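You operate a simulated robot arm through the tools that you are given. There is no shell and no other tool.

The job below is to be done with a simulated robot arm. You get a single attempt, and the scene is never put back.

Task
Dry aid nine in the drying box.
Fine: lid shut before the dry key, pressed once; wait till its lamp is out.

Only the result counts: the job must be done as asked and must still hold three seconds after the hand-in. Knocking over, shifting, dropping, spilling or breaking anything else fails it. A push-on lid holds only when it is set on centred and level and pressed home; a screw cap is set on level and turned clockwise until tight.

Robot
A 7-joint arm with a two-finger parallel gripper, fixed in place. Base frame: the origin is on the floor under the middle of its stand, x ahead of it, y to its left, z up. Readings come in mm, degrees, newtons and seconds.
With the tool pointing down near the work surface it reaches from about 520 to 960 mm from the base axis. Its first joint turns from -166.0 to 166.0 degrees. Payload 3.91 kg.
The TCP is the grasp point between the finger pads, 30 mm short of the fingertips. In the tool frame z runs along the fingers and y along their closing line. The gripper opens to 110 mm. The fingers are 20 mm wide and 10 mm thick; the gripper's body (48 by 112 mm) begins 55 mm behind the TCP.
Orientation is that of the tool frame in the base frame, as [roll, pitch, yaw] about the fixed x, y, z axes, in that order (R = Rz(yaw) Ry(pitch) Rx(roll)). With the fingers straight down and closing along the base's y, the tool's x points along the base's -x, its y along +y and its z along -z.

Tools
- The arm moves only by the tool jog_arm. Its argument "series" is a list of rows, each a list of 3 entries, a list of its own where there are three numbers: the shift along the tool's x, y, z in units of 400 mm (1.0 is 400 mm), then the turn, a rotation vector about the tool's x, y, z in units of 60 degrees (1.0 is 60 degrees), then the finger opening in mm, from 0 to 110. In form: [[[dx, dy, dz], [rx, ry, rz], gripper], ...]. A call has 1 to 20 rows; each row is the pose to reach, as a shift and turn from the pose commanded when the call began, along the tool's axes at that moment. A call with a number of a shift or a turn outside -1 to 1 is refused whole. A row lasts 0.2 s, in which the tool goes at most 50 mm and 8.6 degrees; a call with a longer step from one row to the next is refused whole, and so is a gripper value outside its range. A pose out of reach is approached as far as the arm can. The call stops where the force on the tool passes 40 N (or 10 N more than at its start, if that is more) or the arm is blocked; 0.2 s more then pass. Each finger travels about 72 mm/s and halts on what it meets, pressing with about 23 N; the grip force reading is that of the motor and also rises with nothing between the fingers. The clock runs only during rows and for 0.2 s after the last one: add rows that repeat a pose to give the fingers time. The reply holds the time, the measured pose of the TCP, the force on the tool along the base axes, the opening and the grip force, in the units named above and with some noise, with the torque about the TCP (base axes, N m) and any sound that the robot's microphone picked up.
- Cameras (640 x 400 px; columns grow to the right, rows downward): "scene" is fixed at [40.1, 658.8, 1623]; the picture's right is [-0.79, -0.62, 0.00], its down [-0.33, 0.42, -0.85] and it looks along [0.52, -0.67, -0.53] (base axes); focal length 337 px, centre (320, 200). "wrist" rides on the gripper at [72, 17, -103] in the tool frame; the picture's right is [-0.23, 0.97, 0.00], its down [-0.76, -0.18, -0.62] and it looks along [-0.61, -0.14, 0.78] (tool axes); focal length 222 px, centre (320, 200). There is no depth. A picture from a camera that has moved, and an enlarged one, comes with that camera's place and axes in the base frame and with its lens. The place of the scene camera against the robot may be out by one fixed shift of up to 25 mm in any direction.
- get_image(camera): a new picture of that camera. No time passes.
- lift_body(by): slides the trunk up (or, below 0, down) by that many mm; the arm rides with it, the base frame stays. It gives what a move gives, with no picture.
- enlarge(camera, box): a new picture of the part [left, top, right, bottom] of that camera's present view, enlarged. No time passes.
- hand_in(): hands the job in; it is judged then, once.

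Places have to be worked out from the pictures, the camera data and where the tool is seen. Open the gripper and draw the arm clear of the work before you hand the job in, unless the task says otherwise.

The tools are called by a JSON object that holds its "fn" and its "kwargs". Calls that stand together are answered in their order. jog_arm: Moves the arm, as the interface text tells. Its arguments: {"type":"object","properties":{"series":{"type":"array","items":{"type":"array"}}},"required":["series"]} The other tools are called the same way: lift_body (by) moves the trunk up or down; get_image (camera) takes a picture; enlarge (camera, box) takes an enlarged picture of a part of a camera's view; hand_in () hands the job in.

At the start:

```text
clock: 0.0
eef_pos: [493.4, 90.0, 1278.7]
tool_rot: [179.8, 0.1, 180.0]
force: [1.2, 0.7, -0.3]
ft_torque: [-0.02, 0.01, 0.05]
width: 110.0
grasp_force: 0.0
trunk travel left (down, up): [-625.0, 57.0]
```

scene: 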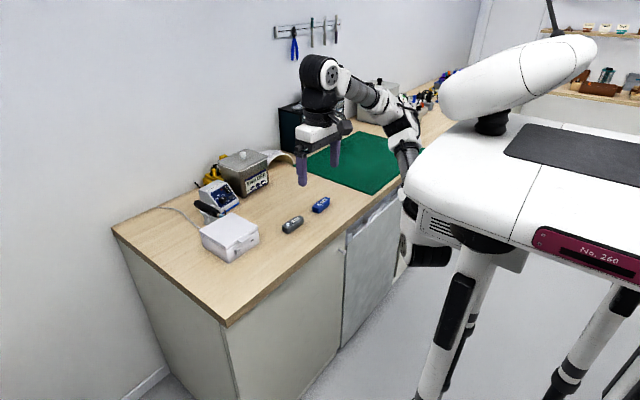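
wrist: 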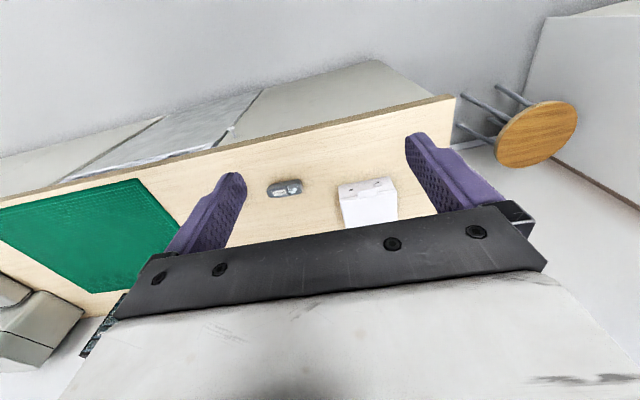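

The scene shows a bench with a white box (probably the drying box), a grey and a blue small object, and other devices. I enlarge the relevant parts to read the labels.

{"fn": "enlarge", "kwargs": {"camera": "scene", "box": [180, 130, 340, 270]}}

{"fn": "enlarge", "kwargs": {"camera": "scene", "box": [270, 180, 340, 240]}}

{"fn": "enlarge", "kwargs": {"camera": "wrist", "box": [230, 140, 430, 265]}}

```text
2.86 times, centred on (260, 200) of scene
camera zoom: at [40.1, 658.8, 1623.0], right [-0.79, -0.62, 0.0], down [-0.33, 0.42, -0.85], along [0.52, -0.67, -0.53], focal length 963 px, centre (491, 200)
```

zoom: 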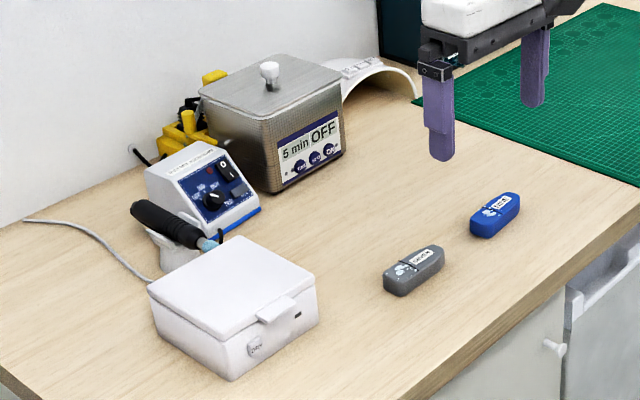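

```text
6.67 times, centred on (305, 210) of scene
camera zoom: at [40.1, 658.8, 1623.0], right [-0.79, -0.62, 0.0], down [-0.33, 0.42, -0.85], along [0.52, -0.67, -0.53], focal length 2247 px, centre (420, 133)
```

zoom: 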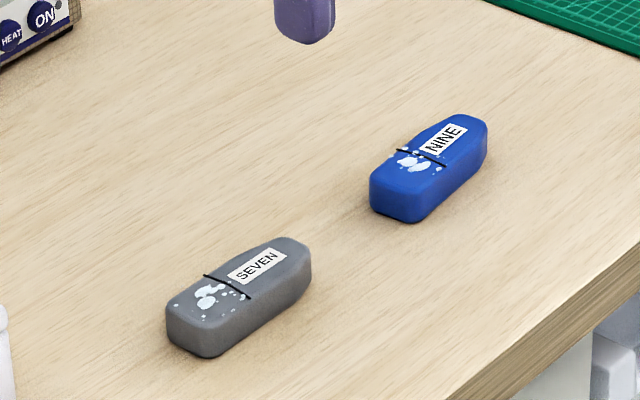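

```text
3.20 times, centred on (330, 202) of wrist
camera zoom: at [421.0, 105.8, 1383.6], right [0.23, 0.97, 0.0], down [0.76, -0.18, 0.62], along [0.61, -0.14, -0.78], focal length 711 px, centre (288, 192)
```

zoom: 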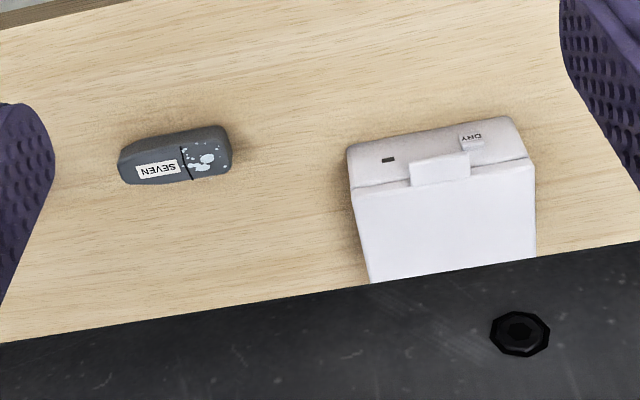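

Aid nine is the blue one; it is hidden from the wrist camera behind the left finger, and the drying box with its DRY key faces the robot. I estimate the table at about z 920, so I lower the trunk by 150 mm for a closer look.

{"fn": "lift_body", "kwargs": {"by": -150}}

```text
clock: 1.8
eef_pos: [493.8, 90.0, 1128.8]
tool_rot: [179.9, 0.1, 179.9]
force: [0.2, -0.3, -0.6]
ft_torque: [-0.03, 0.01, 0.0]
width: 110.0
grasp_force: 0.1
trunk travel left (down, up): [-475.0, 207.0]
```

The trunk came down freely to TCP z 1129. I take new pictures from both cameras.

{"fn": "get_image", "kwargs": {"camera": "wrist"}}

{"fn": "get_image", "kwargs": {"camera": "scene"}}

```text
taken
camera wrist: at [420.9, 105.8, 1233.7], right [0.23, 0.97, 0.0], down [0.76, -0.18, 0.62], along [0.61, -0.14, -0.78], focal length 222 px, centre (320, 200)
```

wrist: 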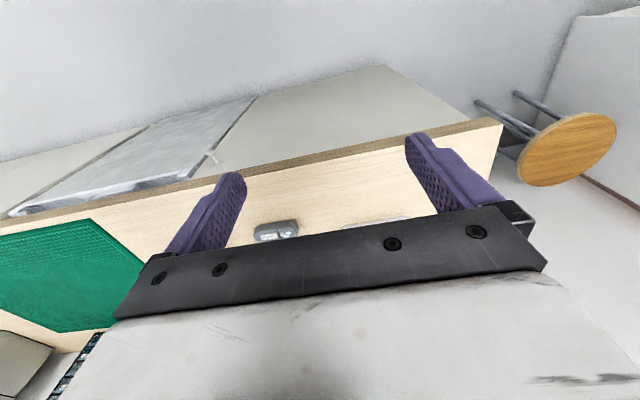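

```text
taken
```

scene: 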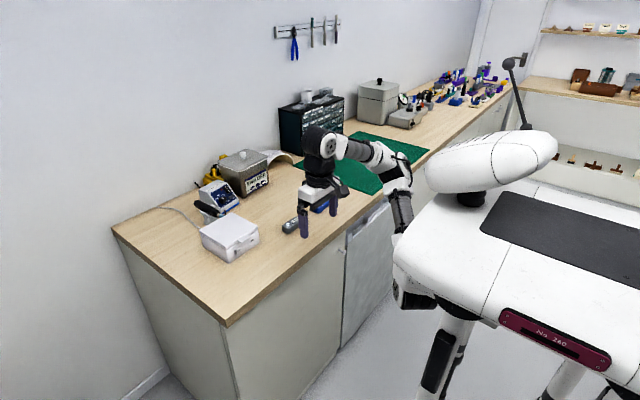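

The two wrist pictures triangulate the aids at about x 725, top z ≈ 918, and put the box front at about x 755, y 77–207. I move forward and left at this height so the wrist camera can look at the box front between the fingers.

{"fn": "jog_arm", "kwargs": {"series": [[[-0.09, 0.035, 0.0], [0, 0, 0], 110], [[-0.18, 0.07, 0.0], [0, 0, 0], 110], [[-0.27, 0.105, 0.0], [0, 0, 0], 110], [[-0.36, 0.14, 0.0], [0, 0, 0], 110], [[-0.4475, 0.175, 0.0], [0, 0, 0], 110], [[-0.4475, 0.175, 0.0], [0, 0, 0], 110]]}}

```text
clock: 3.1
eef_pos: [674.0, 159.6, 1129.6]
tool_rot: [-180.0, 0.1, 180.0]
force: [-0.3, 0.2, 0.5]
ft_torque: [0.0, 0.02, 0.02]
width: 109.9
grasp_force: 0.1
trunk travel left (down, up): [-475.0, 207.0]
```

The arm arrived at (674, 160, 1130). I look at the box with the wrist camera and check the scene.

{"fn": "get_image", "kwargs": {"camera": "wrist"}}

{"fn": "get_image", "kwargs": {"camera": "scene"}}

```text
taken
camera wrist: at [599.7, 176.2, 1234.3], right [0.23, 0.97, 0.0], down [0.76, -0.18, 0.62], along [0.61, -0.14, -0.78], focal length 222 px, centre (320, 200)
```

wrist: 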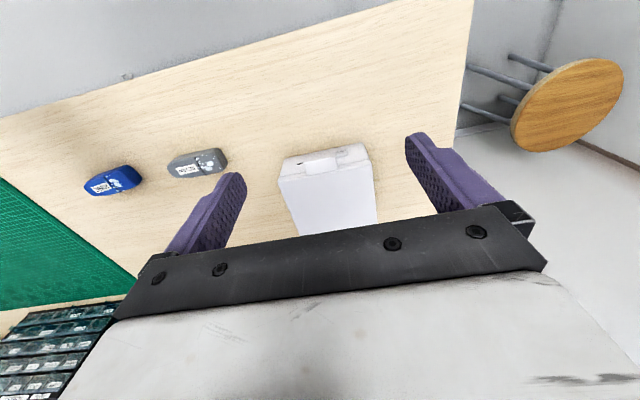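

```text
taken
```

scene: 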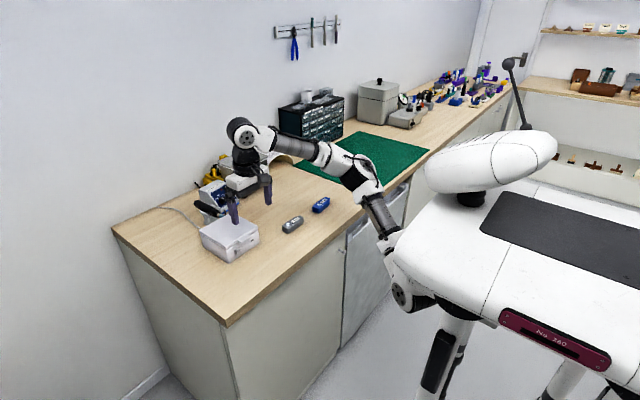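

Now all three objects are in the wrist view. I enlarge the box and the aids.

{"fn": "enlarge", "kwargs": {"camera": "wrist", "box": [260, 130, 400, 240]}}

{"fn": "enlarge", "kwargs": {"camera": "wrist", "box": [60, 130, 260, 220]}}

{"fn": "enlarge", "kwargs": {"camera": "scene", "box": [180, 180, 280, 270]}}

```text
3.64 times, centred on (330, 185) of wrist
camera zoom: at [599.7, 176.2, 1234.3], right [0.23, 0.97, 0.0], down [0.76, -0.18, 0.62], along [0.61, -0.14, -0.78], focal length 808 px, centre (284, 254)
```

zoom: 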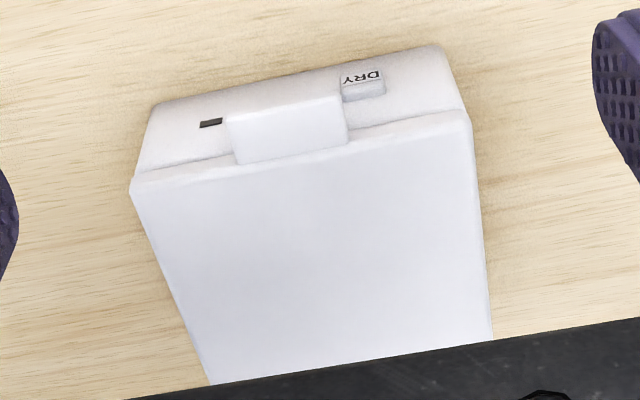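

```text
3.20 times, centred on (160, 175) of wrist
camera zoom: at [599.7, 176.2, 1234.3], right [0.23, 0.97, 0.0], down [0.76, -0.18, 0.62], along [0.61, -0.14, -0.78], focal length 711 px, centre (832, 280)
```

zoom: 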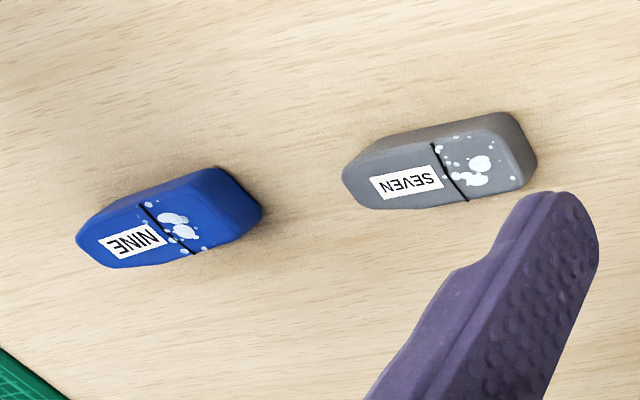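

```text
4.44 times, centred on (230, 225) of scene
camera zoom: at [40.1, 658.8, 1623.0], right [-0.79, -0.62, 0.0], down [-0.33, 0.42, -0.85], along [0.52, -0.67, -0.53], focal length 1498 px, centre (720, 89)
```

zoom: 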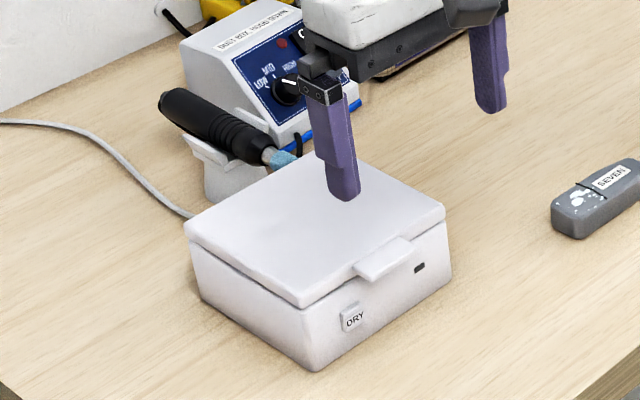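

Triangulating both wrist views: the lid front edge is at x ≈ 757, y 77–209, z ≈ 970; a tab of about 45 mm is in the middle, the DRY key at y ≈ 185 and the lamp slot at y ≈ 108. The aids' tops are at z ≈ 921. I pitch the tool about 60° forward in front of the box, clear of it, to look straight at the front face.

{"fn": "jog_arm", "kwargs": {"series": [[[0.0, -0.003, 0.04], [0, -0.125, 0], 110], [[0.0, -0.006, 0.08], [0, -0.25, 0], 110], [[0.0, -0.009, 0.12], [0, -0.375, 0], 110], [[0.0, -0.012, 0.16], [0, -0.5, 0], 110], [[0.0, -0.015, 0.2], [0, -0.625, 0], 110], [[0.0, -0.018, 0.24], [0, -0.75, 0], 110], [[0.0, -0.021, 0.27], [0, -0.875, 0], 110], [[0.0, -0.025, 0.29], [0, -1.0, 0], 110], [[0.0, -0.025, 0.29], [0, -1.0, 0], 110]]}}

```text
clock: 5.2
eef_pos: [671.0, 149.2, 1012.9]
tool_rot: [179.9, 60.0, 179.8]
force: [0.0, -0.3, -1.4]
ft_torque: [-0.02, -0.02, -0.01]
width: 110.2
grasp_force: 0.1
trunk travel left (down, up): [-475.0, 207.0]
```

The pitched pose was reached at (671, 149, 1013). I look at the front of the box.

{"fn": "get_image", "kwargs": {"camera": "wrist"}}

{"fn": "get_image", "kwargs": {"camera": "scene"}}

```text
taken
camera wrist: at [546.8, 165.8, 1003.6], right [0.11, 0.97, 0.2], down [-0.16, -0.18, 0.97], along [0.98, -0.14, 0.14], focal length 222 px, centre (320, 200)
```

wrist: 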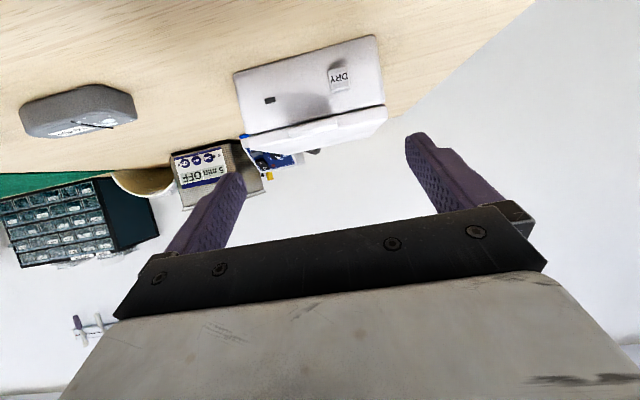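

```text
taken
```

scene: 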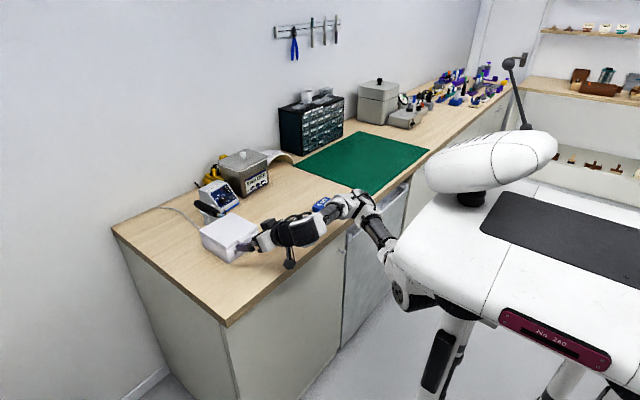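

The front face is well visible now. I enlarge it to measure the tab, key and lamp.

{"fn": "enlarge", "kwargs": {"camera": "wrist", "box": [220, 20, 400, 170]}}

{"fn": "enlarge", "kwargs": {"camera": "scene", "box": [180, 170, 400, 300]}}

```text
2.67 times, centred on (310, 95) of wrist
camera zoom: at [546.8, 165.8, 1003.6], right [0.11, 0.97, 0.2], down [-0.16, -0.18, 0.97], along [0.98, -0.14, 0.14], focal length 592 px, centre (347, 480)
```

zoom: 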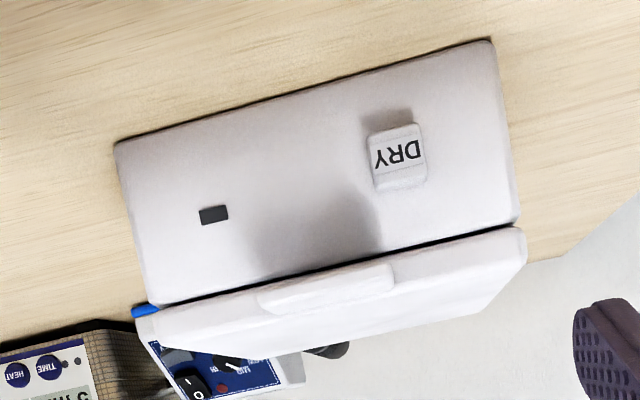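

```text
2.91 times, centred on (290, 235) of scene
camera zoom: at [40.1, 658.8, 1623.0], right [-0.79, -0.62, 0.0], down [-0.33, 0.42, -0.85], along [0.52, -0.67, -0.53], focal length 980 px, centre (407, 98)
```

zoom: 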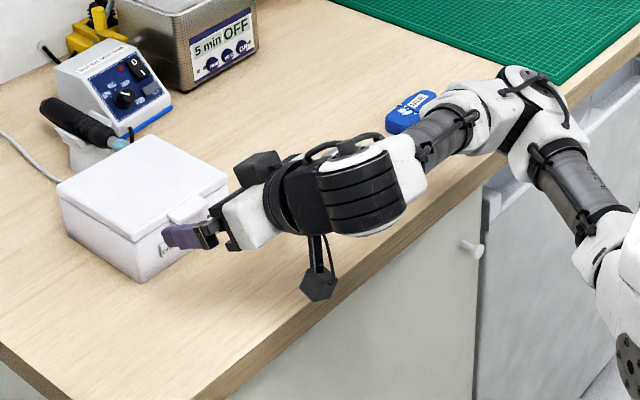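

Measured from this view: table z ≈ 901.5, box front face x ≈ 760, lid z 958–972, tab x 739–757, y 122–165 with underside z ≈ 965; DRY key centre ≈ (755, 173, 930); lamp ≈ (760, 107, 933). I close the fingers and lower to a pre-hook pose just in front of and below the tab.

{"fn": "jog_arm", "kwargs": {"series": [[[0.016, -0.002, 0.018], [0, 0, 0], 0], [[0.032, -0.004, 0.037], [0, 0, 0], 0], [[0.049, -0.006, 0.055], [0, 0, 0], 0], [[0.065, -0.009, 0.074], [0, 0, 0], 0], [[0.081, -0.011, 0.092], [0, 0, 0], 0], [[0.0973, -0.013, 0.111], [0, 0, 0], 0], [[0.0973, -0.013, 0.111], [0, 0, 0], 0]]}}

```text
clock: 6.8
eef_pos: [691.2, 145.6, 957.5]
tool_rot: [179.9, 60.0, -179.9]
force: [0.5, 0.5, 0.1]
ft_torque: [0.0, -0.01, 0.04]
width: 0.0
grasp_force: 23.1
trunk travel left (down, up): [-475.0, 207.0]
```

The fingers are closed at (691, 146, 957.5). I check the view before sliding under the tab.

{"fn": "get_image", "kwargs": {"camera": "wrist"}}

{"fn": "enlarge", "kwargs": {"camera": "scene", "box": [180, 180, 320, 290]}}

```text
taken
camera wrist: at [566.0, 161.3, 947.1], right [0.11, 0.97, 0.2], down [-0.16, -0.18, 0.97], along [0.98, -0.14, 0.13], focal length 222 px, centre (320, 200)
```

wrist: 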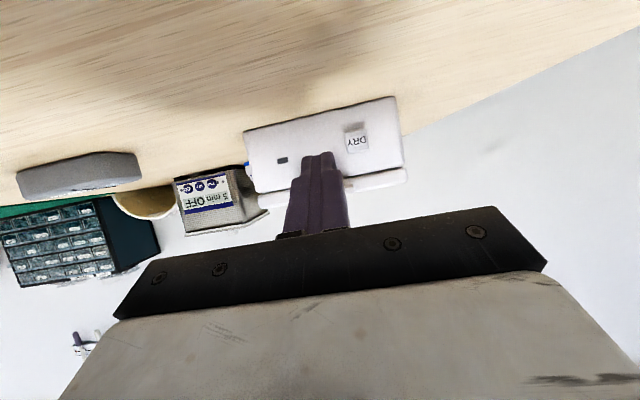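

```text
3.64 times, centred on (250, 235) of scene
camera zoom: at [40.1, 658.8, 1623.0], right [-0.79, -0.62, 0.0], down [-0.33, 0.42, -0.85], along [0.52, -0.67, -0.53], focal length 1225 px, centre (574, 73)
```

zoom: 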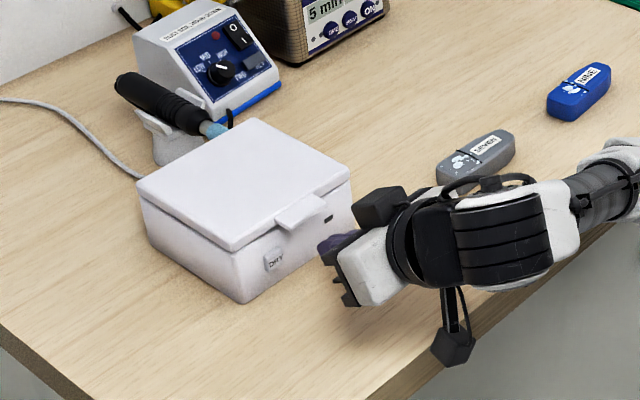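

The finger tip is aligned below the tab between lamp and key. I slide 31 mm forward under the tab and lift slowly by 20 mm, watching the force.

{"fn": "jog_arm", "kwargs": {"series": [[[-0.0097, -0.001, 0.0168], [0, 0, 0], 0], [[-0.0194, -0.002, 0.0335], [0, 0, 0], 0], [[-0.0291, -0.003, 0.0503], [0, 0, 0], 0], [[-0.0388, -0.004, 0.067], [0, 0, 0], 0], [[-0.0388, -0.004, 0.067], [0, 0, 0], 0], [[-0.0474, -0.004, 0.062], [0, 0, 0], 0], [[-0.0561, -0.004, 0.057], [0, 0, 0], 0], [[-0.0647, -0.004, 0.052], [0, 0, 0], 0], [[-0.0734, -0.004, 0.047], [0, 0, 0], 0], [[-0.0821, -0.004, 0.042], [0, 0, 0], 0]]}}

```text
clock: 8.9
eef_pos: [714.0, 135.2, 982.4]
tool_rot: [179.2, 60.3, 178.8]
force: [0.4, -0.2, 0.6]
ft_torque: [0.0, 0.0, -0.04]
width: 0.4
grasp_force: 22.5
trunk travel left (down, up): [-475.0, 207.0]
```

The measured pose is off the commanded one by about (-8, -9, +5) with almost no tool force, so I check the pictures to see why.

{"fn": "get_image", "kwargs": {"camera": "scene"}}

{"fn": "enlarge", "kwargs": {"camera": "scene", "box": [180, 170, 400, 300]}}

{"fn": "get_image", "kwargs": {"camera": "wrist"}}

```text
taken
```

scene: 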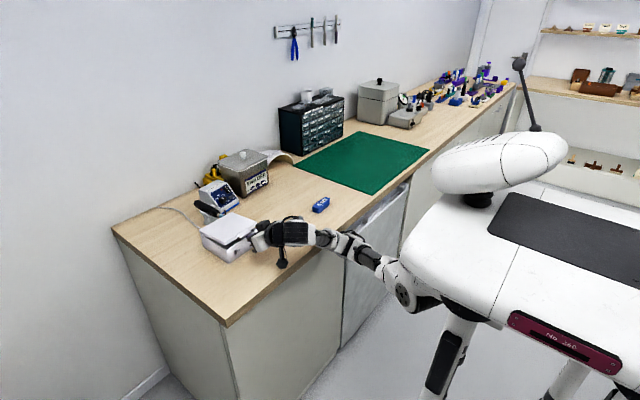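

```text
2.91 times, centred on (290, 235) of scene
camera zoom: at [40.1, 658.8, 1623.0], right [-0.79, -0.62, 0.0], down [-0.33, 0.42, -0.85], along [0.52, -0.67, -0.53], focal length 980 px, centre (407, 98)
```

zoom: 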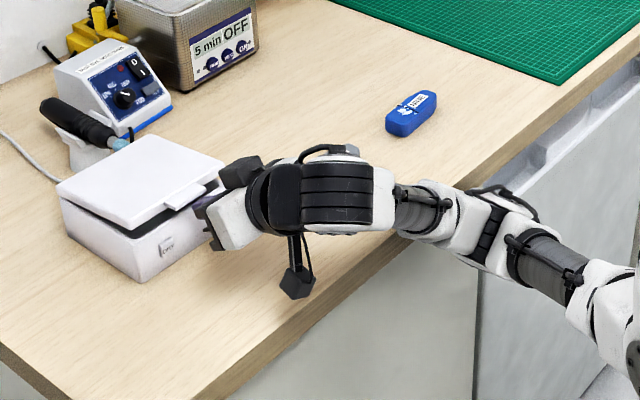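

```text
taken
camera wrist: at [588.9, 152.1, 971.3], right [0.12, 0.97, 0.2], down [-0.17, -0.18, 0.97], along [0.98, -0.15, 0.14], focal length 222 px, centre (320, 200)
```

wrist: 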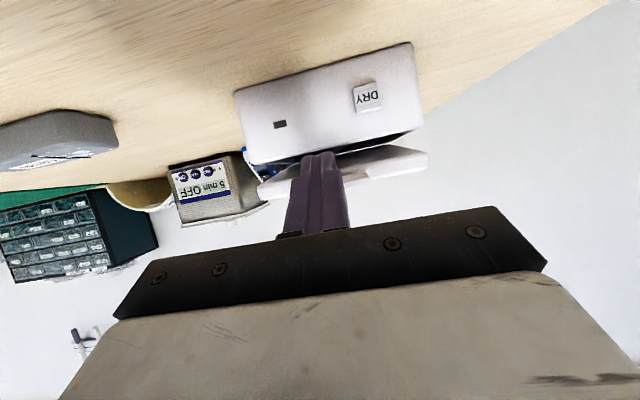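

The lid is lifted by roughly 10°, but the arm's elbow has swung into another shape and lags. I hold the pose for a moment to see whether the arm settles.

{"fn": "jog_arm", "kwargs": {"series": [[[0, 0, 0], [0, 0, 0], 0], [[0, 0, 0], [0, 0, 0], 0], [[0, 0, 0], [0, 0, 0], 0]]}}

{"fn": "enlarge", "kwargs": {"camera": "scene", "box": [180, 170, 440, 330]}}

```text
clock: 9.8
eef_pos: [714.5, 135.0, 983.9]
tool_rot: [179.1, 60.5, 178.8]
force: [-0.5, 0.5, -0.4]
ft_torque: [0.02, 0.03, -0.05]
width: 0.4
grasp_force: 22.9
trunk travel left (down, up): [-475.0, 207.0]
```

```text
2.46 times, centred on (310, 250) of scene
camera zoom: at [40.1, 658.8, 1623.0], right [-0.79, -0.62, 0.0], down [-0.33, 0.42, -0.85], along [0.52, -0.67, -0.53], focal length 830 px, centre (345, 77)
```

zoom: 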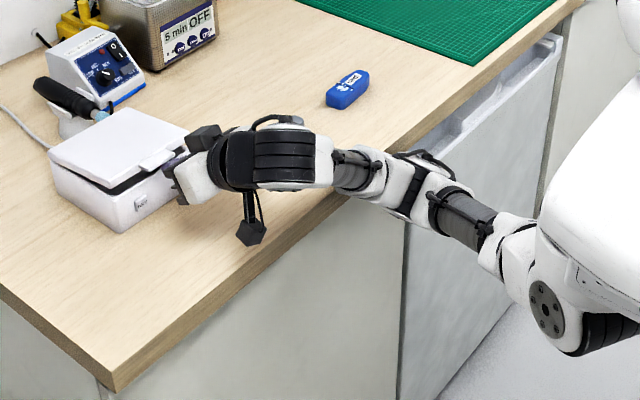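

The offset persists, so the arm's posture is constrained here. I let the lid down gently, back out along the same path, and go back up to the earlier comfortable pose; then I will lower the trunk so the arm can work with its elbow higher.

{"fn": "jog_arm", "kwargs": {"series": [[[0.0108, 0, 0.00625], [0, 0, 0], 0], [[0.0217, 0, 0.0125], [0, 0, 0], 0], [[0.0325, 0, 0.01875], [0, 0, 0], 0], [[0.0433, 0, 0.025], [0, 0, 0], 0], [[0.053, 0.001, 0.008], [0, 0, 0], 0], [[0.0627, 0.002, -0.008], [0, 0, 0], 0], [[0.0724, 0.003, -0.025], [0, 0, 0], 0], [[0.0821, 0.004, -0.042], [0, 0, 0], 0], [[0.05, 0.008, -0.08], [0, 0, 0], 0], [[0.018, 0.01, -0.118], [0, 0, 0], 0], [[-0.0142, 0.0125, -0.1554], [0, 0, 0], 0], [[-0.0142, 0.0125, -0.1554], [0, 0, 0], 0]]}}

{"fn": "enlarge", "kwargs": {"camera": "scene", "box": [180, 170, 440, 330]}}

{"fn": "get_image", "kwargs": {"camera": "wrist"}}

```text
clock: 12.4
eef_pos: [669.7, 144.2, 978.4]
tool_rot: [173.5, 53.1, 174.1]
force: [-0.2, -0.1, -0.3]
ft_torque: [-0.03, 0.02, -0.01]
width: 0.0
grasp_force: 22.7
trunk travel left (down, up): [-475.0, 207.0]
stopped in row 12: the arm was blocked; the commanded pose is now the measured one
```

```text
2.46 times, centred on (310, 250) of scene
camera zoom: at [40.1, 658.8, 1623.0], right [-0.79, -0.62, 0.0], down [-0.33, 0.42, -0.85], along [0.52, -0.67, -0.53], focal length 830 px, centre (345, 77)
```

zoom: 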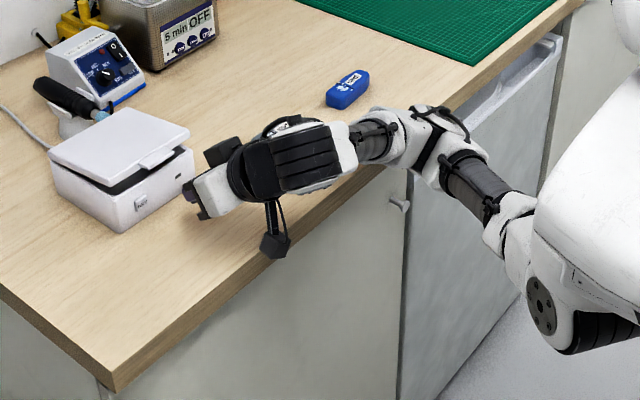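

```text
taken
camera wrist: at [543.7, 161.2, 984.4], right [0.15, 0.96, 0.25], down [-0.05, -0.24, 0.97], along [0.99, -0.16, 0.01], focal length 222 px, centre (320, 200)
```

wrist: 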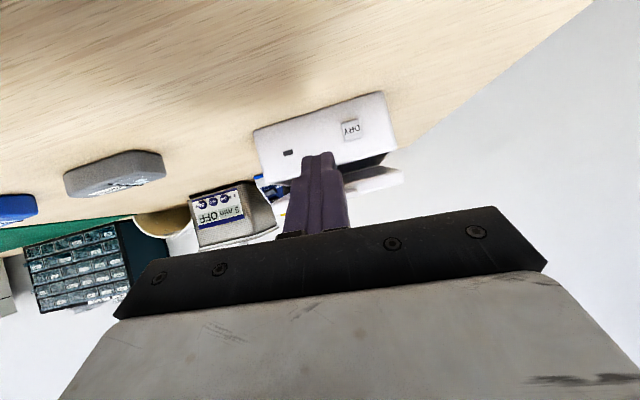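

The lid stays ajar by itself (friction hinge), which helps, but the arm is blocked in this posture. I look at the whole scene picture enlarged around the elbow to find what it touches.

{"fn": "enlarge", "kwargs": {"camera": "scene", "box": [280, 180, 440, 320]}}

```text
2.86 times, centred on (360, 250) of scene
camera zoom: at [40.1, 658.8, 1623.0], right [-0.79, -0.62, 0.0], down [-0.33, 0.42, -0.85], along [0.52, -0.67, -0.53], focal length 963 px, centre (206, 57)
```

zoom: 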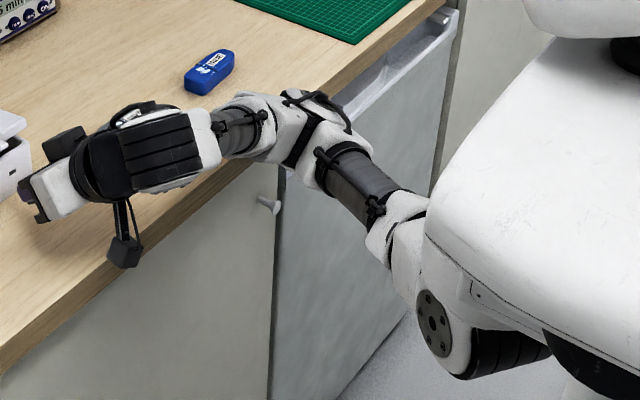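

The elbow appears to rest against the table's front edge. I raise the trunk 100 mm to free it; the fingers are clear of the box, so nothing else moves.

{"fn": "lift_body", "kwargs": {"by": 100}}

{"fn": "enlarge", "kwargs": {"camera": "scene", "box": [180, 150, 440, 310]}}

```text
clock: 13.7
eef_pos: [675.2, 143.1, 1073.0]
tool_rot: [173.4, 53.1, 174.1]
force: [0.2, -1.4, 0.0]
ft_torque: [-0.03, 0.0, 0.01]
width: 0.0
grasp_force: 22.5
trunk travel left (down, up): [-575.0, 107.0]
```

```text
2.46 times, centred on (310, 230) of scene
camera zoom: at [40.1, 658.8, 1623.0], right [-0.79, -0.62, 0.0], down [-0.33, 0.42, -0.85], along [0.52, -0.67, -0.53], focal length 830 px, centre (345, 126)
```

zoom: 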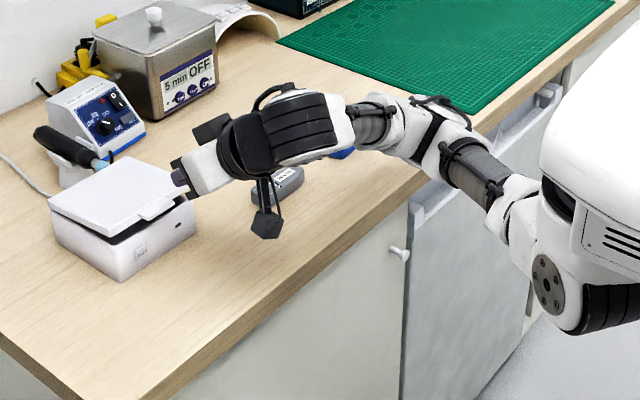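

Freed: TCP is now (675, 143, 1073). Since the lid stays ajar by about 15°, a shallower 45° pitch is enough to hook under it; I straighten the tool to that orientation at (690, 144, 1060).

{"fn": "jog_arm", "kwargs": {"series": [[[0.0013, 0, 0.016], [0.0118, 0.0461, -0.0189], 0], [[0.0027, 0, 0.033], [0.0236, 0.0923, -0.0378], 0], [[0.004, 0, 0.049], [0.0354, 0.1384, -0.0567], 0], [[0.004, 0, 0.049], [0.0354, 0.1384, -0.0567], 0]]}}

{"fn": "enlarge", "kwargs": {"camera": "scene", "box": [180, 150, 440, 310]}}

{"fn": "get_image", "kwargs": {"camera": "wrist"}}

```text
clock: 14.7
eef_pos: [691.1, 143.8, 1059.3]
tool_rot: [-180.0, 44.9, -180.0]
force: [0.2, 0.6, 0.0]
ft_torque: [-0.06, -0.01, 0.01]
width: 0.1
grasp_force: 23.3
trunk travel left (down, up): [-575.0, 107.0]
```

```text
2.46 times, centred on (310, 230) of scene
camera zoom: at [40.1, 658.8, 1623.0], right [-0.79, -0.62, 0.0], down [-0.33, 0.42, -0.85], along [0.52, -0.67, -0.53], focal length 830 px, centre (345, 126)
```

zoom: 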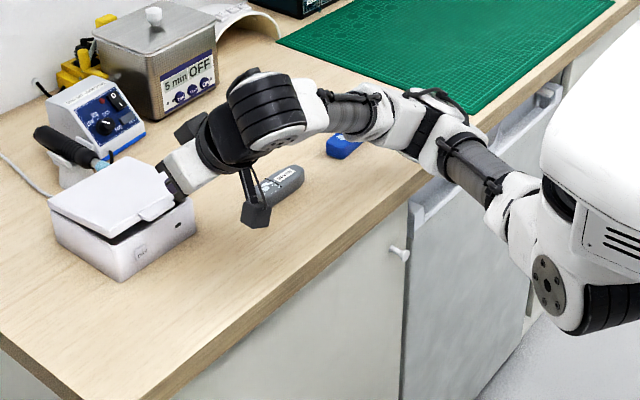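

```text
taken
camera wrist: at [566.3, 160.0, 1082.5], right [0.16, 0.97, 0.16], down [0.1, -0.18, 0.98], along [0.98, -0.14, -0.12], focal length 222 px, centre (320, 200)
```

wrist: 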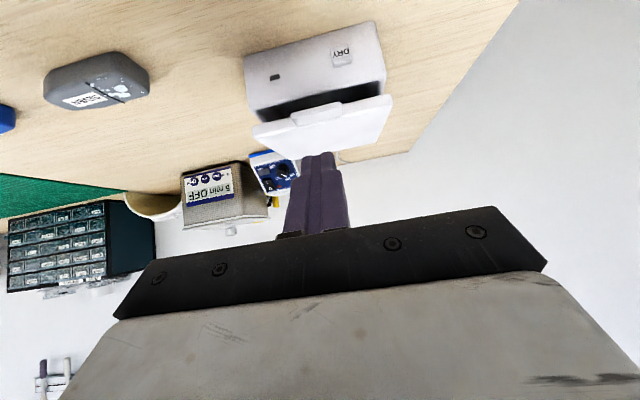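

Pose is accurate again. I enlarge the lid in the wrist view to measure how far it is open.

{"fn": "enlarge", "kwargs": {"camera": "wrist", "box": [230, 10, 410, 170]}}

{"fn": "enlarge", "kwargs": {"camera": "scene", "box": [190, 200, 280, 270]}}

```text
2.50 times, centred on (320, 90) of wrist
camera zoom: at [566.3, 160.0, 1082.5], right [0.16, 0.97, 0.16], down [0.1, -0.18, 0.98], along [0.98, -0.14, -0.12], focal length 555 px, centre (320, 475)
```

zoom: 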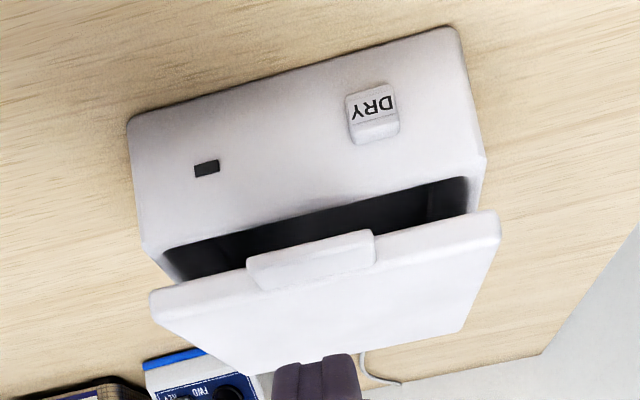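

```text
5.71 times, centred on (235, 235) of scene
camera zoom: at [40.1, 658.8, 1623.0], right [-0.79, -0.62, 0.0], down [-0.33, 0.42, -0.85], along [0.52, -0.67, -0.53], focal length 1926 px, centre (806, 0)
```

zoom: 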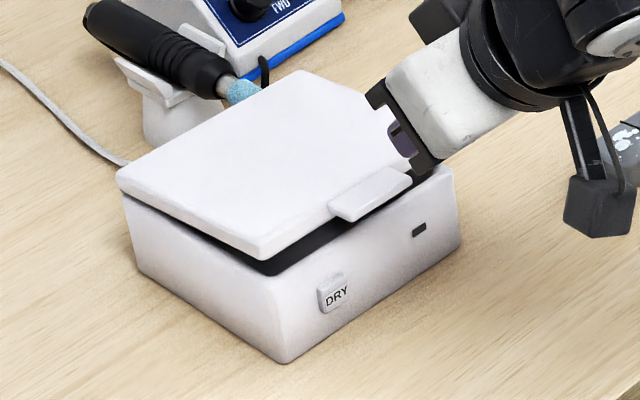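

The lid is open about 8°: tab underside is at z ≈ 984.5, front at x ≈ 740. I lower in front of the tab to (700, 144, 981) and check that the arm follows accurately.

{"fn": "jog_arm", "kwargs": {"series": [[[0.0244, 0, 0.0308], [0, 0, 0], 0], [[0.0488, 0, 0.0615], [0, 0, 0], 0], [[0.0732, 0, 0.0923], [0, 0, 0], 0], [[0.0976, 0, 0.123], [0, 0, 0], 0], [[0.122, 0, 0.1538], [0, 0, 0], 0], [[0.122, 0, 0.1538], [0, 0, 0], 0]]}}

{"fn": "enlarge", "kwargs": {"camera": "scene", "box": [180, 150, 440, 310]}}

```text
clock: 16.1
eef_pos: [699.1, 143.0, 981.1]
tool_rot: [180.0, 45.0, -180.0]
force: [0.1, -1.1, 0.0]
ft_torque: [-0.02, 0.01, -0.02]
width: 0.2
grasp_force: 23.1
trunk travel left (down, up): [-575.0, 107.0]
```

```text
2.46 times, centred on (310, 230) of scene
camera zoom: at [40.1, 658.8, 1623.0], right [-0.79, -0.62, 0.0], down [-0.33, 0.42, -0.85], along [0.52, -0.67, -0.53], focal length 830 px, centre (345, 126)
```

zoom: 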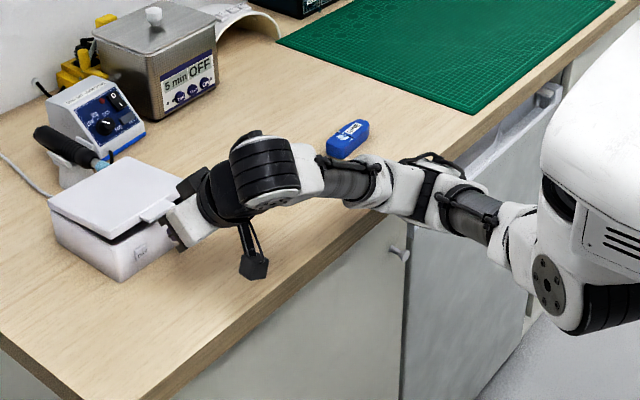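

The arm follows accurately now. I slide 26 mm under the tab and lift along the lid's arc to about 20° of opening.

{"fn": "jog_arm", "kwargs": {"series": [[[-0.0153, 0.001, 0.0153], [0, 0, 0], 0], [[-0.0306, 0.002, 0.0306], [0, 0, 0], 0], [[-0.046, 0.002, 0.046], [0, 0, 0], 0], [[-0.046, 0.002, 0.046], [0, 0, 0], 0], [[-0.0615, 0.002, 0.0354], [0, 0, 0], 0], [[-0.077, 0.002, 0.0248], [0, 0, 0], 0], [[-0.0926, 0.002, 0.0142], [0, 0, 0], 0], [[-0.1082, 0.002, 0.0035], [0, 0, 0], 0], [[-0.1237, 0.002, -0.0071], [0, 0, 0], 0], [[-0.1237, 0.002, -0.0071], [0, 0, 0], 0]]}}

{"fn": "enlarge", "kwargs": {"camera": "scene", "box": [180, 170, 340, 280]}}

{"fn": "get_image", "kwargs": {"camera": "wrist"}}

```text
clock: 18.3
eef_pos: [733.0, 144.2, 1019.1]
tool_rot: [-180.0, 45.0, 179.9]
force: [-0.3, 0.6, -0.8]
ft_torque: [0.01, 0.0, -0.02]
width: 0.0
grasp_force: 22.7
trunk travel left (down, up): [-575.0, 107.0]
```

```text
3.64 times, centred on (260, 225) of scene
camera zoom: at [40.1, 658.8, 1623.0], right [-0.79, -0.62, 0.0], down [-0.33, 0.42, -0.85], along [0.52, -0.67, -0.53], focal length 1225 px, centre (538, 109)
```

zoom: 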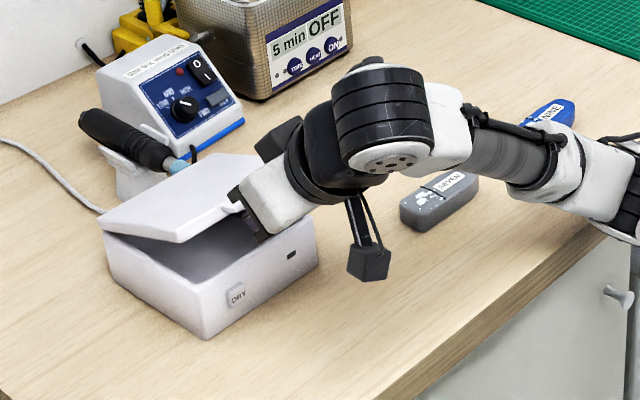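

```text
taken
camera wrist: at [608.0, 161.1, 1041.7], right [0.16, 0.97, 0.16], down [0.1, -0.18, 0.98], along [0.98, -0.14, -0.12], focal length 222 px, centre (320, 200)
```

wrist: 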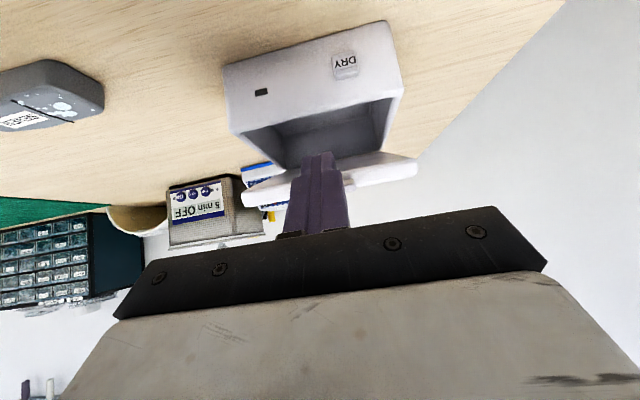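

The lid is now about 20° open and the arm tracks well. I continue along the arc up to about 60°.

{"fn": "jog_arm", "kwargs": {"series": [[[-0.0204, 0, -0.0075], [0, 0, 0], 0], [[-0.0409, 0, -0.015], [0, 0, 0], 0], [[-0.0613, 0, -0.0225], [0, 0, 0], 0], [[-0.0829, 0, -0.0263], [0, 0, 0], 0], [[-0.1046, 0, -0.0301], [0, 0, 0], 0], [[-0.1262, 0, -0.0339], [0, 0, 0], 0], [[-0.147, 0, -0.0359], [0, 0, 0], 0], [[-0.1677, 0, -0.038], [0, 0, 0], 0], [[-0.1885, 0, -0.04], [0, 0, 0], 0], [[-0.2078, 0, -0.0366], [0, 0, 0], 0], [[-0.2271, 0, -0.0331], [0, 0, 0], 0], [[-0.2464, 0, -0.0297], [0, 0, 0], 0], [[-0.2464, 0, -0.0297], [0, 0, 0], 0]]}}

{"fn": "enlarge", "kwargs": {"camera": "scene", "box": [180, 160, 340, 270]}}

{"fn": "get_image", "kwargs": {"camera": "wrist"}}

```text
clock: 21.1
eef_pos: [794.3, 144.6, 1097.2]
tool_rot: [-180.0, 45.1, -179.9]
force: [-0.5, -0.7, -0.2]
ft_torque: [0.02, 0.02, 0.03]
width: 0.0
grasp_force: 23.3
trunk travel left (down, up): [-575.0, 107.0]
```

```text
3.64 times, centred on (260, 215) of scene
camera zoom: at [40.1, 658.8, 1623.0], right [-0.79, -0.62, 0.0], down [-0.33, 0.42, -0.85], along [0.52, -0.67, -0.53], focal length 1225 px, centre (538, 146)
```

zoom: 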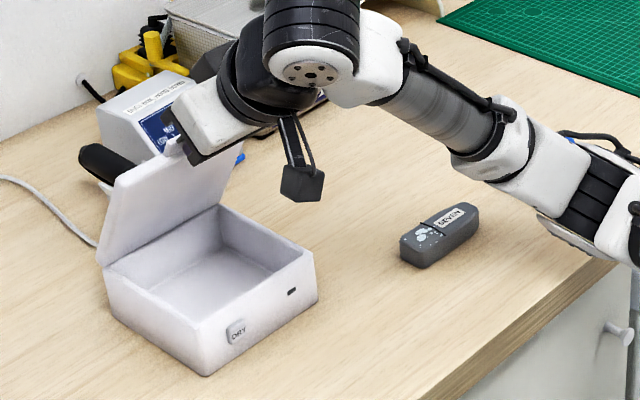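

```text
taken
camera wrist: at [669.9, 160.7, 1120.0], right [0.16, 0.97, 0.16], down [0.1, -0.18, 0.98], along [0.98, -0.14, -0.12], focal length 222 px, centre (320, 200)
```

wrist: 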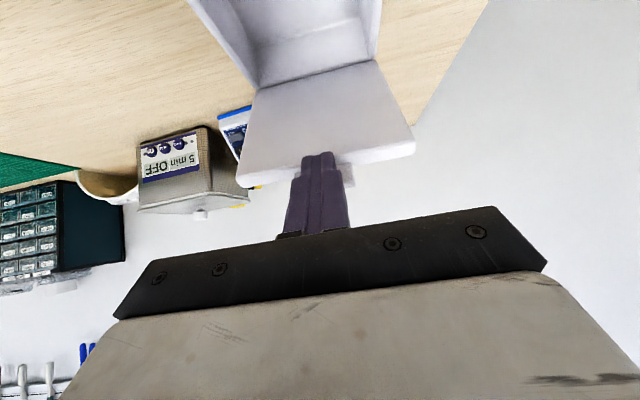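

The lid is at about 60° with nearly no force. I carry it on toward about 80–85° in small steps, watching the force for an end stop.

{"fn": "jog_arm", "kwargs": {"series": [[[-0.0277, 0, 0.01], [0, 0, 0], 0], [[-0.0553, 0, 0.02], [0, 0, 0], 0], [[-0.0723, 0, 0.03], [0, 0, 0], 0], [[-0.0893, 0, 0.04], [0, 0, 0], 0], [[-0.1062, 0, 0.0497], [0, 0, 0], 0], [[-0.1062, 0, 0.0497], [0, 0, 0], 0]]}}

{"fn": "enlarge", "kwargs": {"camera": "scene", "box": [180, 160, 340, 270]}}

{"fn": "get_image", "kwargs": {"camera": "wrist"}}

```text
clock: 22.5
eef_pos: [838.2, 144.2, 1113.5]
tool_rot: [180.0, 45.0, 179.9]
force: [-0.1, -0.1, 0.4]
ft_torque: [-0.01, 0.03, 0.04]
width: 0.0
grasp_force: 23.1
trunk travel left (down, up): [-575.0, 107.0]
```

```text
3.64 times, centred on (260, 215) of scene
camera zoom: at [40.1, 658.8, 1623.0], right [-0.79, -0.62, 0.0], down [-0.33, 0.42, -0.85], along [0.52, -0.67, -0.53], focal length 1225 px, centre (538, 146)
```

zoom: 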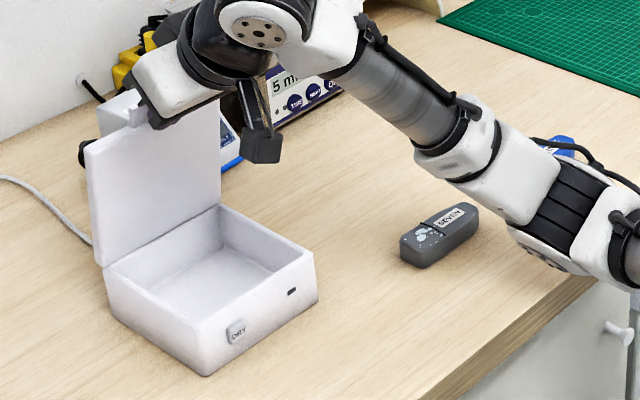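

```text
taken
camera wrist: at [713.5, 160.2, 1136.1], right [0.16, 0.97, 0.16], down [0.1, -0.18, 0.98], along [0.98, -0.14, -0.12], focal length 222 px, centre (320, 200)
```

wrist: 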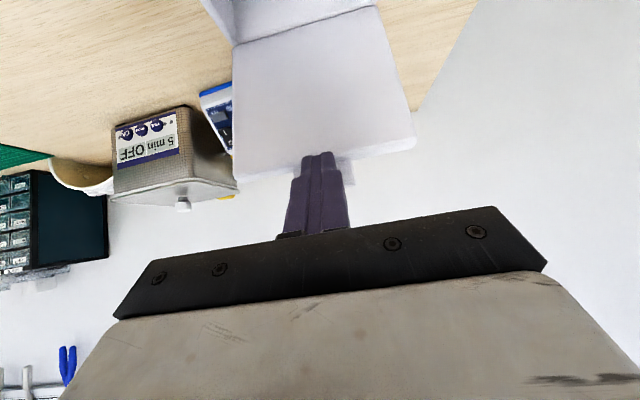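

The lid is at about 80° with no resistance. I check its clearance to the soldering iron behind before going any further.

{"fn": "enlarge", "kwargs": {"camera": "scene", "box": [190, 180, 260, 250]}}

{"fn": "enlarge", "kwargs": {"camera": "wrist", "box": [180, 0, 440, 180]}}

```text
5.71 times, centred on (225, 215) of scene
camera zoom: at [40.1, 658.8, 1623.0], right [-0.79, -0.62, 0.0], down [-0.33, 0.42, -0.85], along [0.52, -0.67, -0.53], focal length 1926 px, centre (863, 114)
```

zoom: 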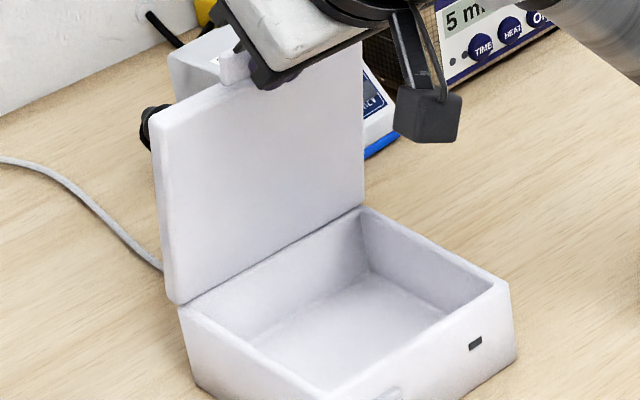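

```text
2.22 times, centred on (310, 90) of wrist
camera zoom: at [713.5, 160.2, 1136.1], right [0.16, 0.97, 0.16], down [0.1, -0.18, 0.98], along [0.98, -0.14, -0.12], focal length 494 px, centre (342, 444)
```

zoom: 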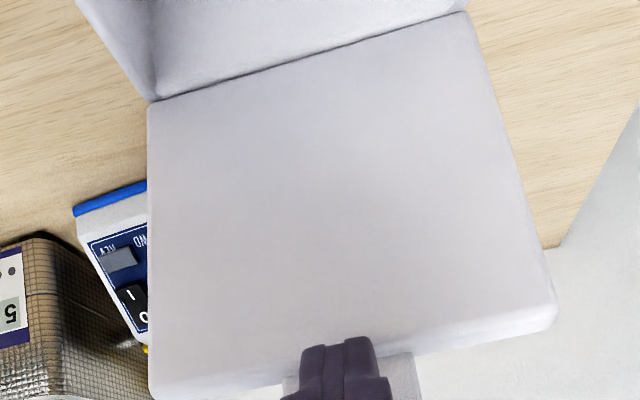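

The lid stands steeply open, clear of the iron; I leave it there. I retreat from the box, straighten the tool to vertical and go to a viewing pose near aid nine with the fingers opening.

{"fn": "jog_arm", "kwargs": {"series": [[[0.0354, 0, -0.053], [0, 0, 0], 0], [[0.0707, 0, -0.106], [0, 0, 0], 0], [[0.106, 0, -0.159], [0, 0, 0], 0], [[0.1414, 0, -0.2121], [0, 0, 0], 0], [[0.1608, -0.1003, -0.2264], [0, 0.0833, 0], 40], [[0.1803, -0.2006, -0.2408], [0, 0.1667, 0], 80], [[0.1997, -0.3008, -0.2551], [0, 0.25, 0], 80], [[0.2192, -0.4011, -0.2695], [0, 0.3333, 0], 80], [[0.2386, -0.5014, -0.2838], [0, 0.4167, 0], 80], [[0.258, -0.6017, -0.2981], [0, 0.5, 0], 80], [[0.2775, -0.702, -0.3125], [0, 0.5833, 0], 80], [[0.2969, -0.8022, -0.3268], [0, 0.6667, 0], 80], [[0.3164, -0.9025, -0.3412], [0, 0.75, 0], 80], [[0.3164, -0.9025, -0.3412], [0, 0.75, 0], 80]]}}

{"fn": "get_image", "kwargs": {"camera": "wrist"}}

{"fn": "get_image", "kwargs": {"camera": "scene"}}

```text
clock: 25.5
eef_pos: [651.9, -217.9, 1119.6]
tool_rot: [-180.0, 0.0, -180.0]
force: [0.1, 0.4, 0.5]
ft_torque: [-0.02, 0.02, -0.03]
width: 80.2
grasp_force: 0.1
trunk travel left (down, up): [-575.0, 107.0]
```

```text
taken
camera wrist: at [579.1, -201.1, 1224.1], right [0.23, 0.97, 0.0], down [0.76, -0.18, 0.62], along [0.61, -0.14, -0.78], focal length 222 px, centre (320, 200)
```

wrist: 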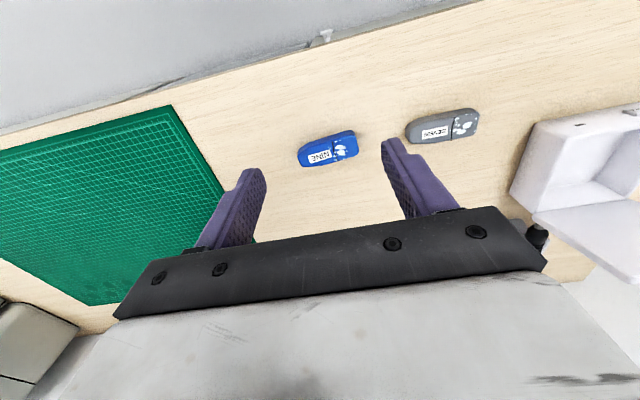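

```text
taken
```

scene: 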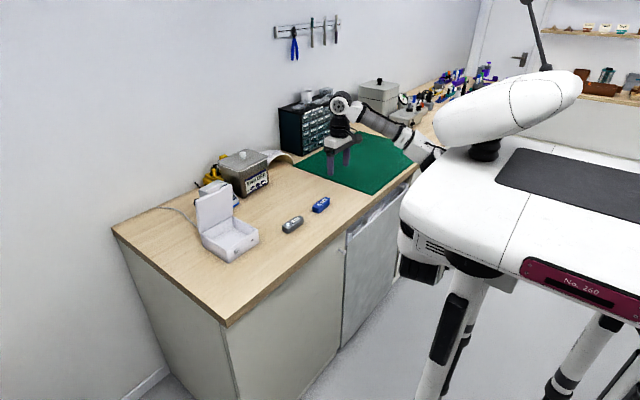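

Lid stays open. I enlarge aid nine to measure its position and yaw.

{"fn": "enlarge", "kwargs": {"camera": "wrist", "box": [280, 110, 380, 180]}}

```text
5.71 times, centred on (330, 145) of wrist
camera zoom: at [579.1, -201.1, 1224.1], right [0.23, 0.97, 0.0], down [0.76, -0.18, 0.62], along [0.61, -0.14, -0.78], focal length 1269 px, centre (263, 514)
```

zoom: 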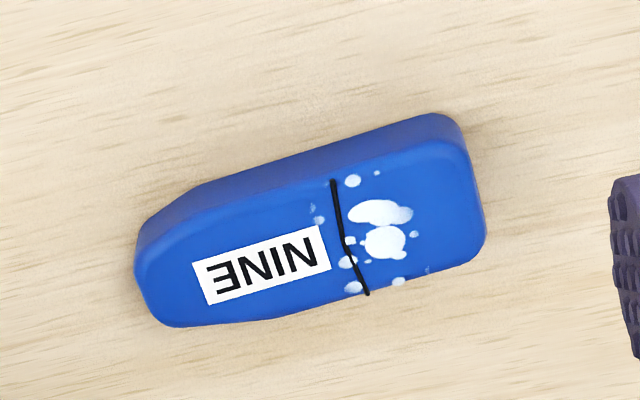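

Aid nine: centre ≈ (731, -222), 34 mm wide along x, 93 mm long, turned about +5°, top z ≈ 921. I move above it and start turning the hand so the fingers close across its width.

{"fn": "jog_arm", "kwargs": {"series": [[[-0.0284, -0.0007, 0.025], [0, 0, 0.1286], 80], [[-0.0569, -0.0014, 0.05], [0, 0, 0.2571], 80], [[-0.0853, -0.0021, 0.075], [0, 0, 0.3857], 80], [[-0.1137, -0.0029, 0.1], [0, 0, 0.5143], 80], [[-0.1421, -0.0036, 0.125], [0, 0, 0.6429], 80], [[-0.1706, -0.0043, 0.15], [0, 0, 0.7714], 80], [[-0.199, -0.005, 0.174], [0, 0, 0.9], 80], [[-0.199, -0.005, 0.174], [0, 0, 0.9], 80]]}}

```text
clock: 27.3
eef_pos: [731.8, -219.4, 1050.7]
tool_rot: [-180.0, 0.0, 125.9]
force: [-0.5, -0.2, 0.2]
ft_torque: [0.01, -0.02, -0.01]
width: 80.0
grasp_force: 0.1
trunk travel left (down, up): [-575.0, 107.0]
```

The turn works as expected. I finish the remaining 31° of the turn on the spot.

{"fn": "jog_arm", "kwargs": {"series": [[[0, 0, 0], [0, 0, 0.13], 80], [[0, 0, 0], [0, 0, 0.26], 80], [[0, 0, 0], [0, 0, 0.39], 80], [[0, 0, 0], [0, 0, 0.515], 80], [[0, 0, 0], [0, 0, 0.515], 80]]}}

{"fn": "get_image", "kwargs": {"camera": "wrist"}}

{"fn": "enlarge", "kwargs": {"camera": "scene", "box": [260, 130, 420, 240]}}

```text
clock: 28.5
eef_pos: [731.4, -218.3, 1050.2]
tool_rot: [-180.0, 0.0, 94.9]
force: [0.0, -0.1, 0.2]
ft_torque: [-0.02, -0.01, -0.02]
width: 79.7
grasp_force: 0.1
trunk travel left (down, up): [-575.0, 107.0]
```

```text
taken
camera wrist: at [742.0, -145.7, 1154.8], right [0.99, -0.14, 0.0], down [-0.11, -0.77, 0.62], along [-0.09, -0.62, -0.78], focal length 222 px, centre (320, 200)
```

wrist: 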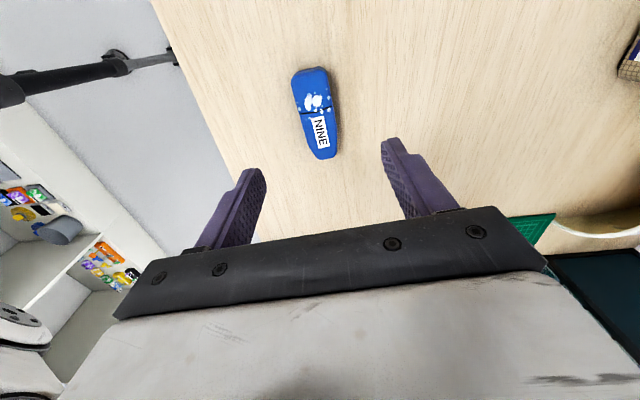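

```text
3.64 times, centred on (340, 185) of scene
camera zoom: at [40.1, 658.8, 1623.0], right [-0.79, -0.62, 0.0], down [-0.33, 0.42, -0.85], along [0.52, -0.67, -0.53], focal length 1225 px, centre (247, 254)
```

zoom: 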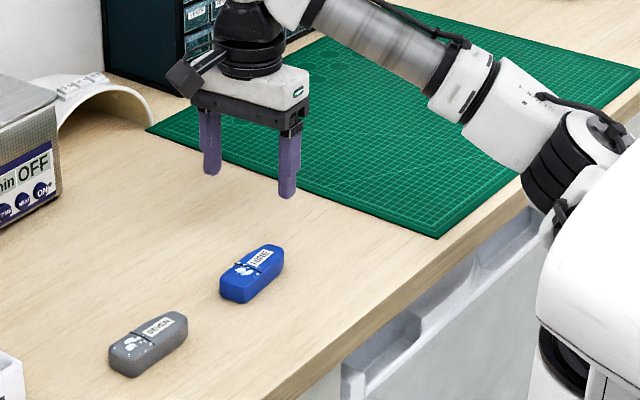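

The hand is turned (yaw 94.9). I enlarge to verify the aid lies centred between the fingers.

{"fn": "enlarge", "kwargs": {"camera": "wrist", "box": [250, 50, 400, 170]}}

```text
3.33 times, centred on (325, 110) of wrist
camera zoom: at [742.0, -145.7, 1154.8], right [0.99, -0.14, 0.0], down [-0.11, -0.77, 0.62], along [-0.09, -0.62, -0.78], focal length 740 px, centre (303, 500)
```

zoom: 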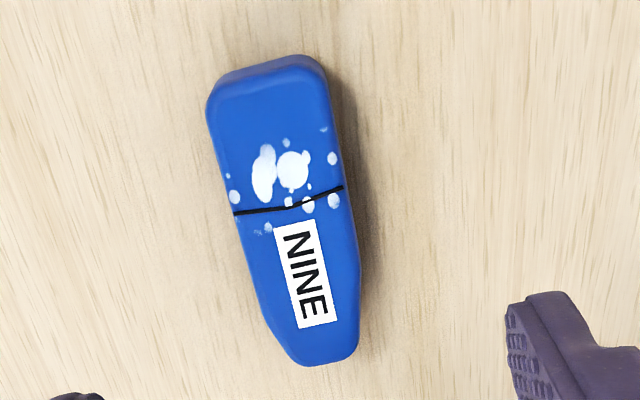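

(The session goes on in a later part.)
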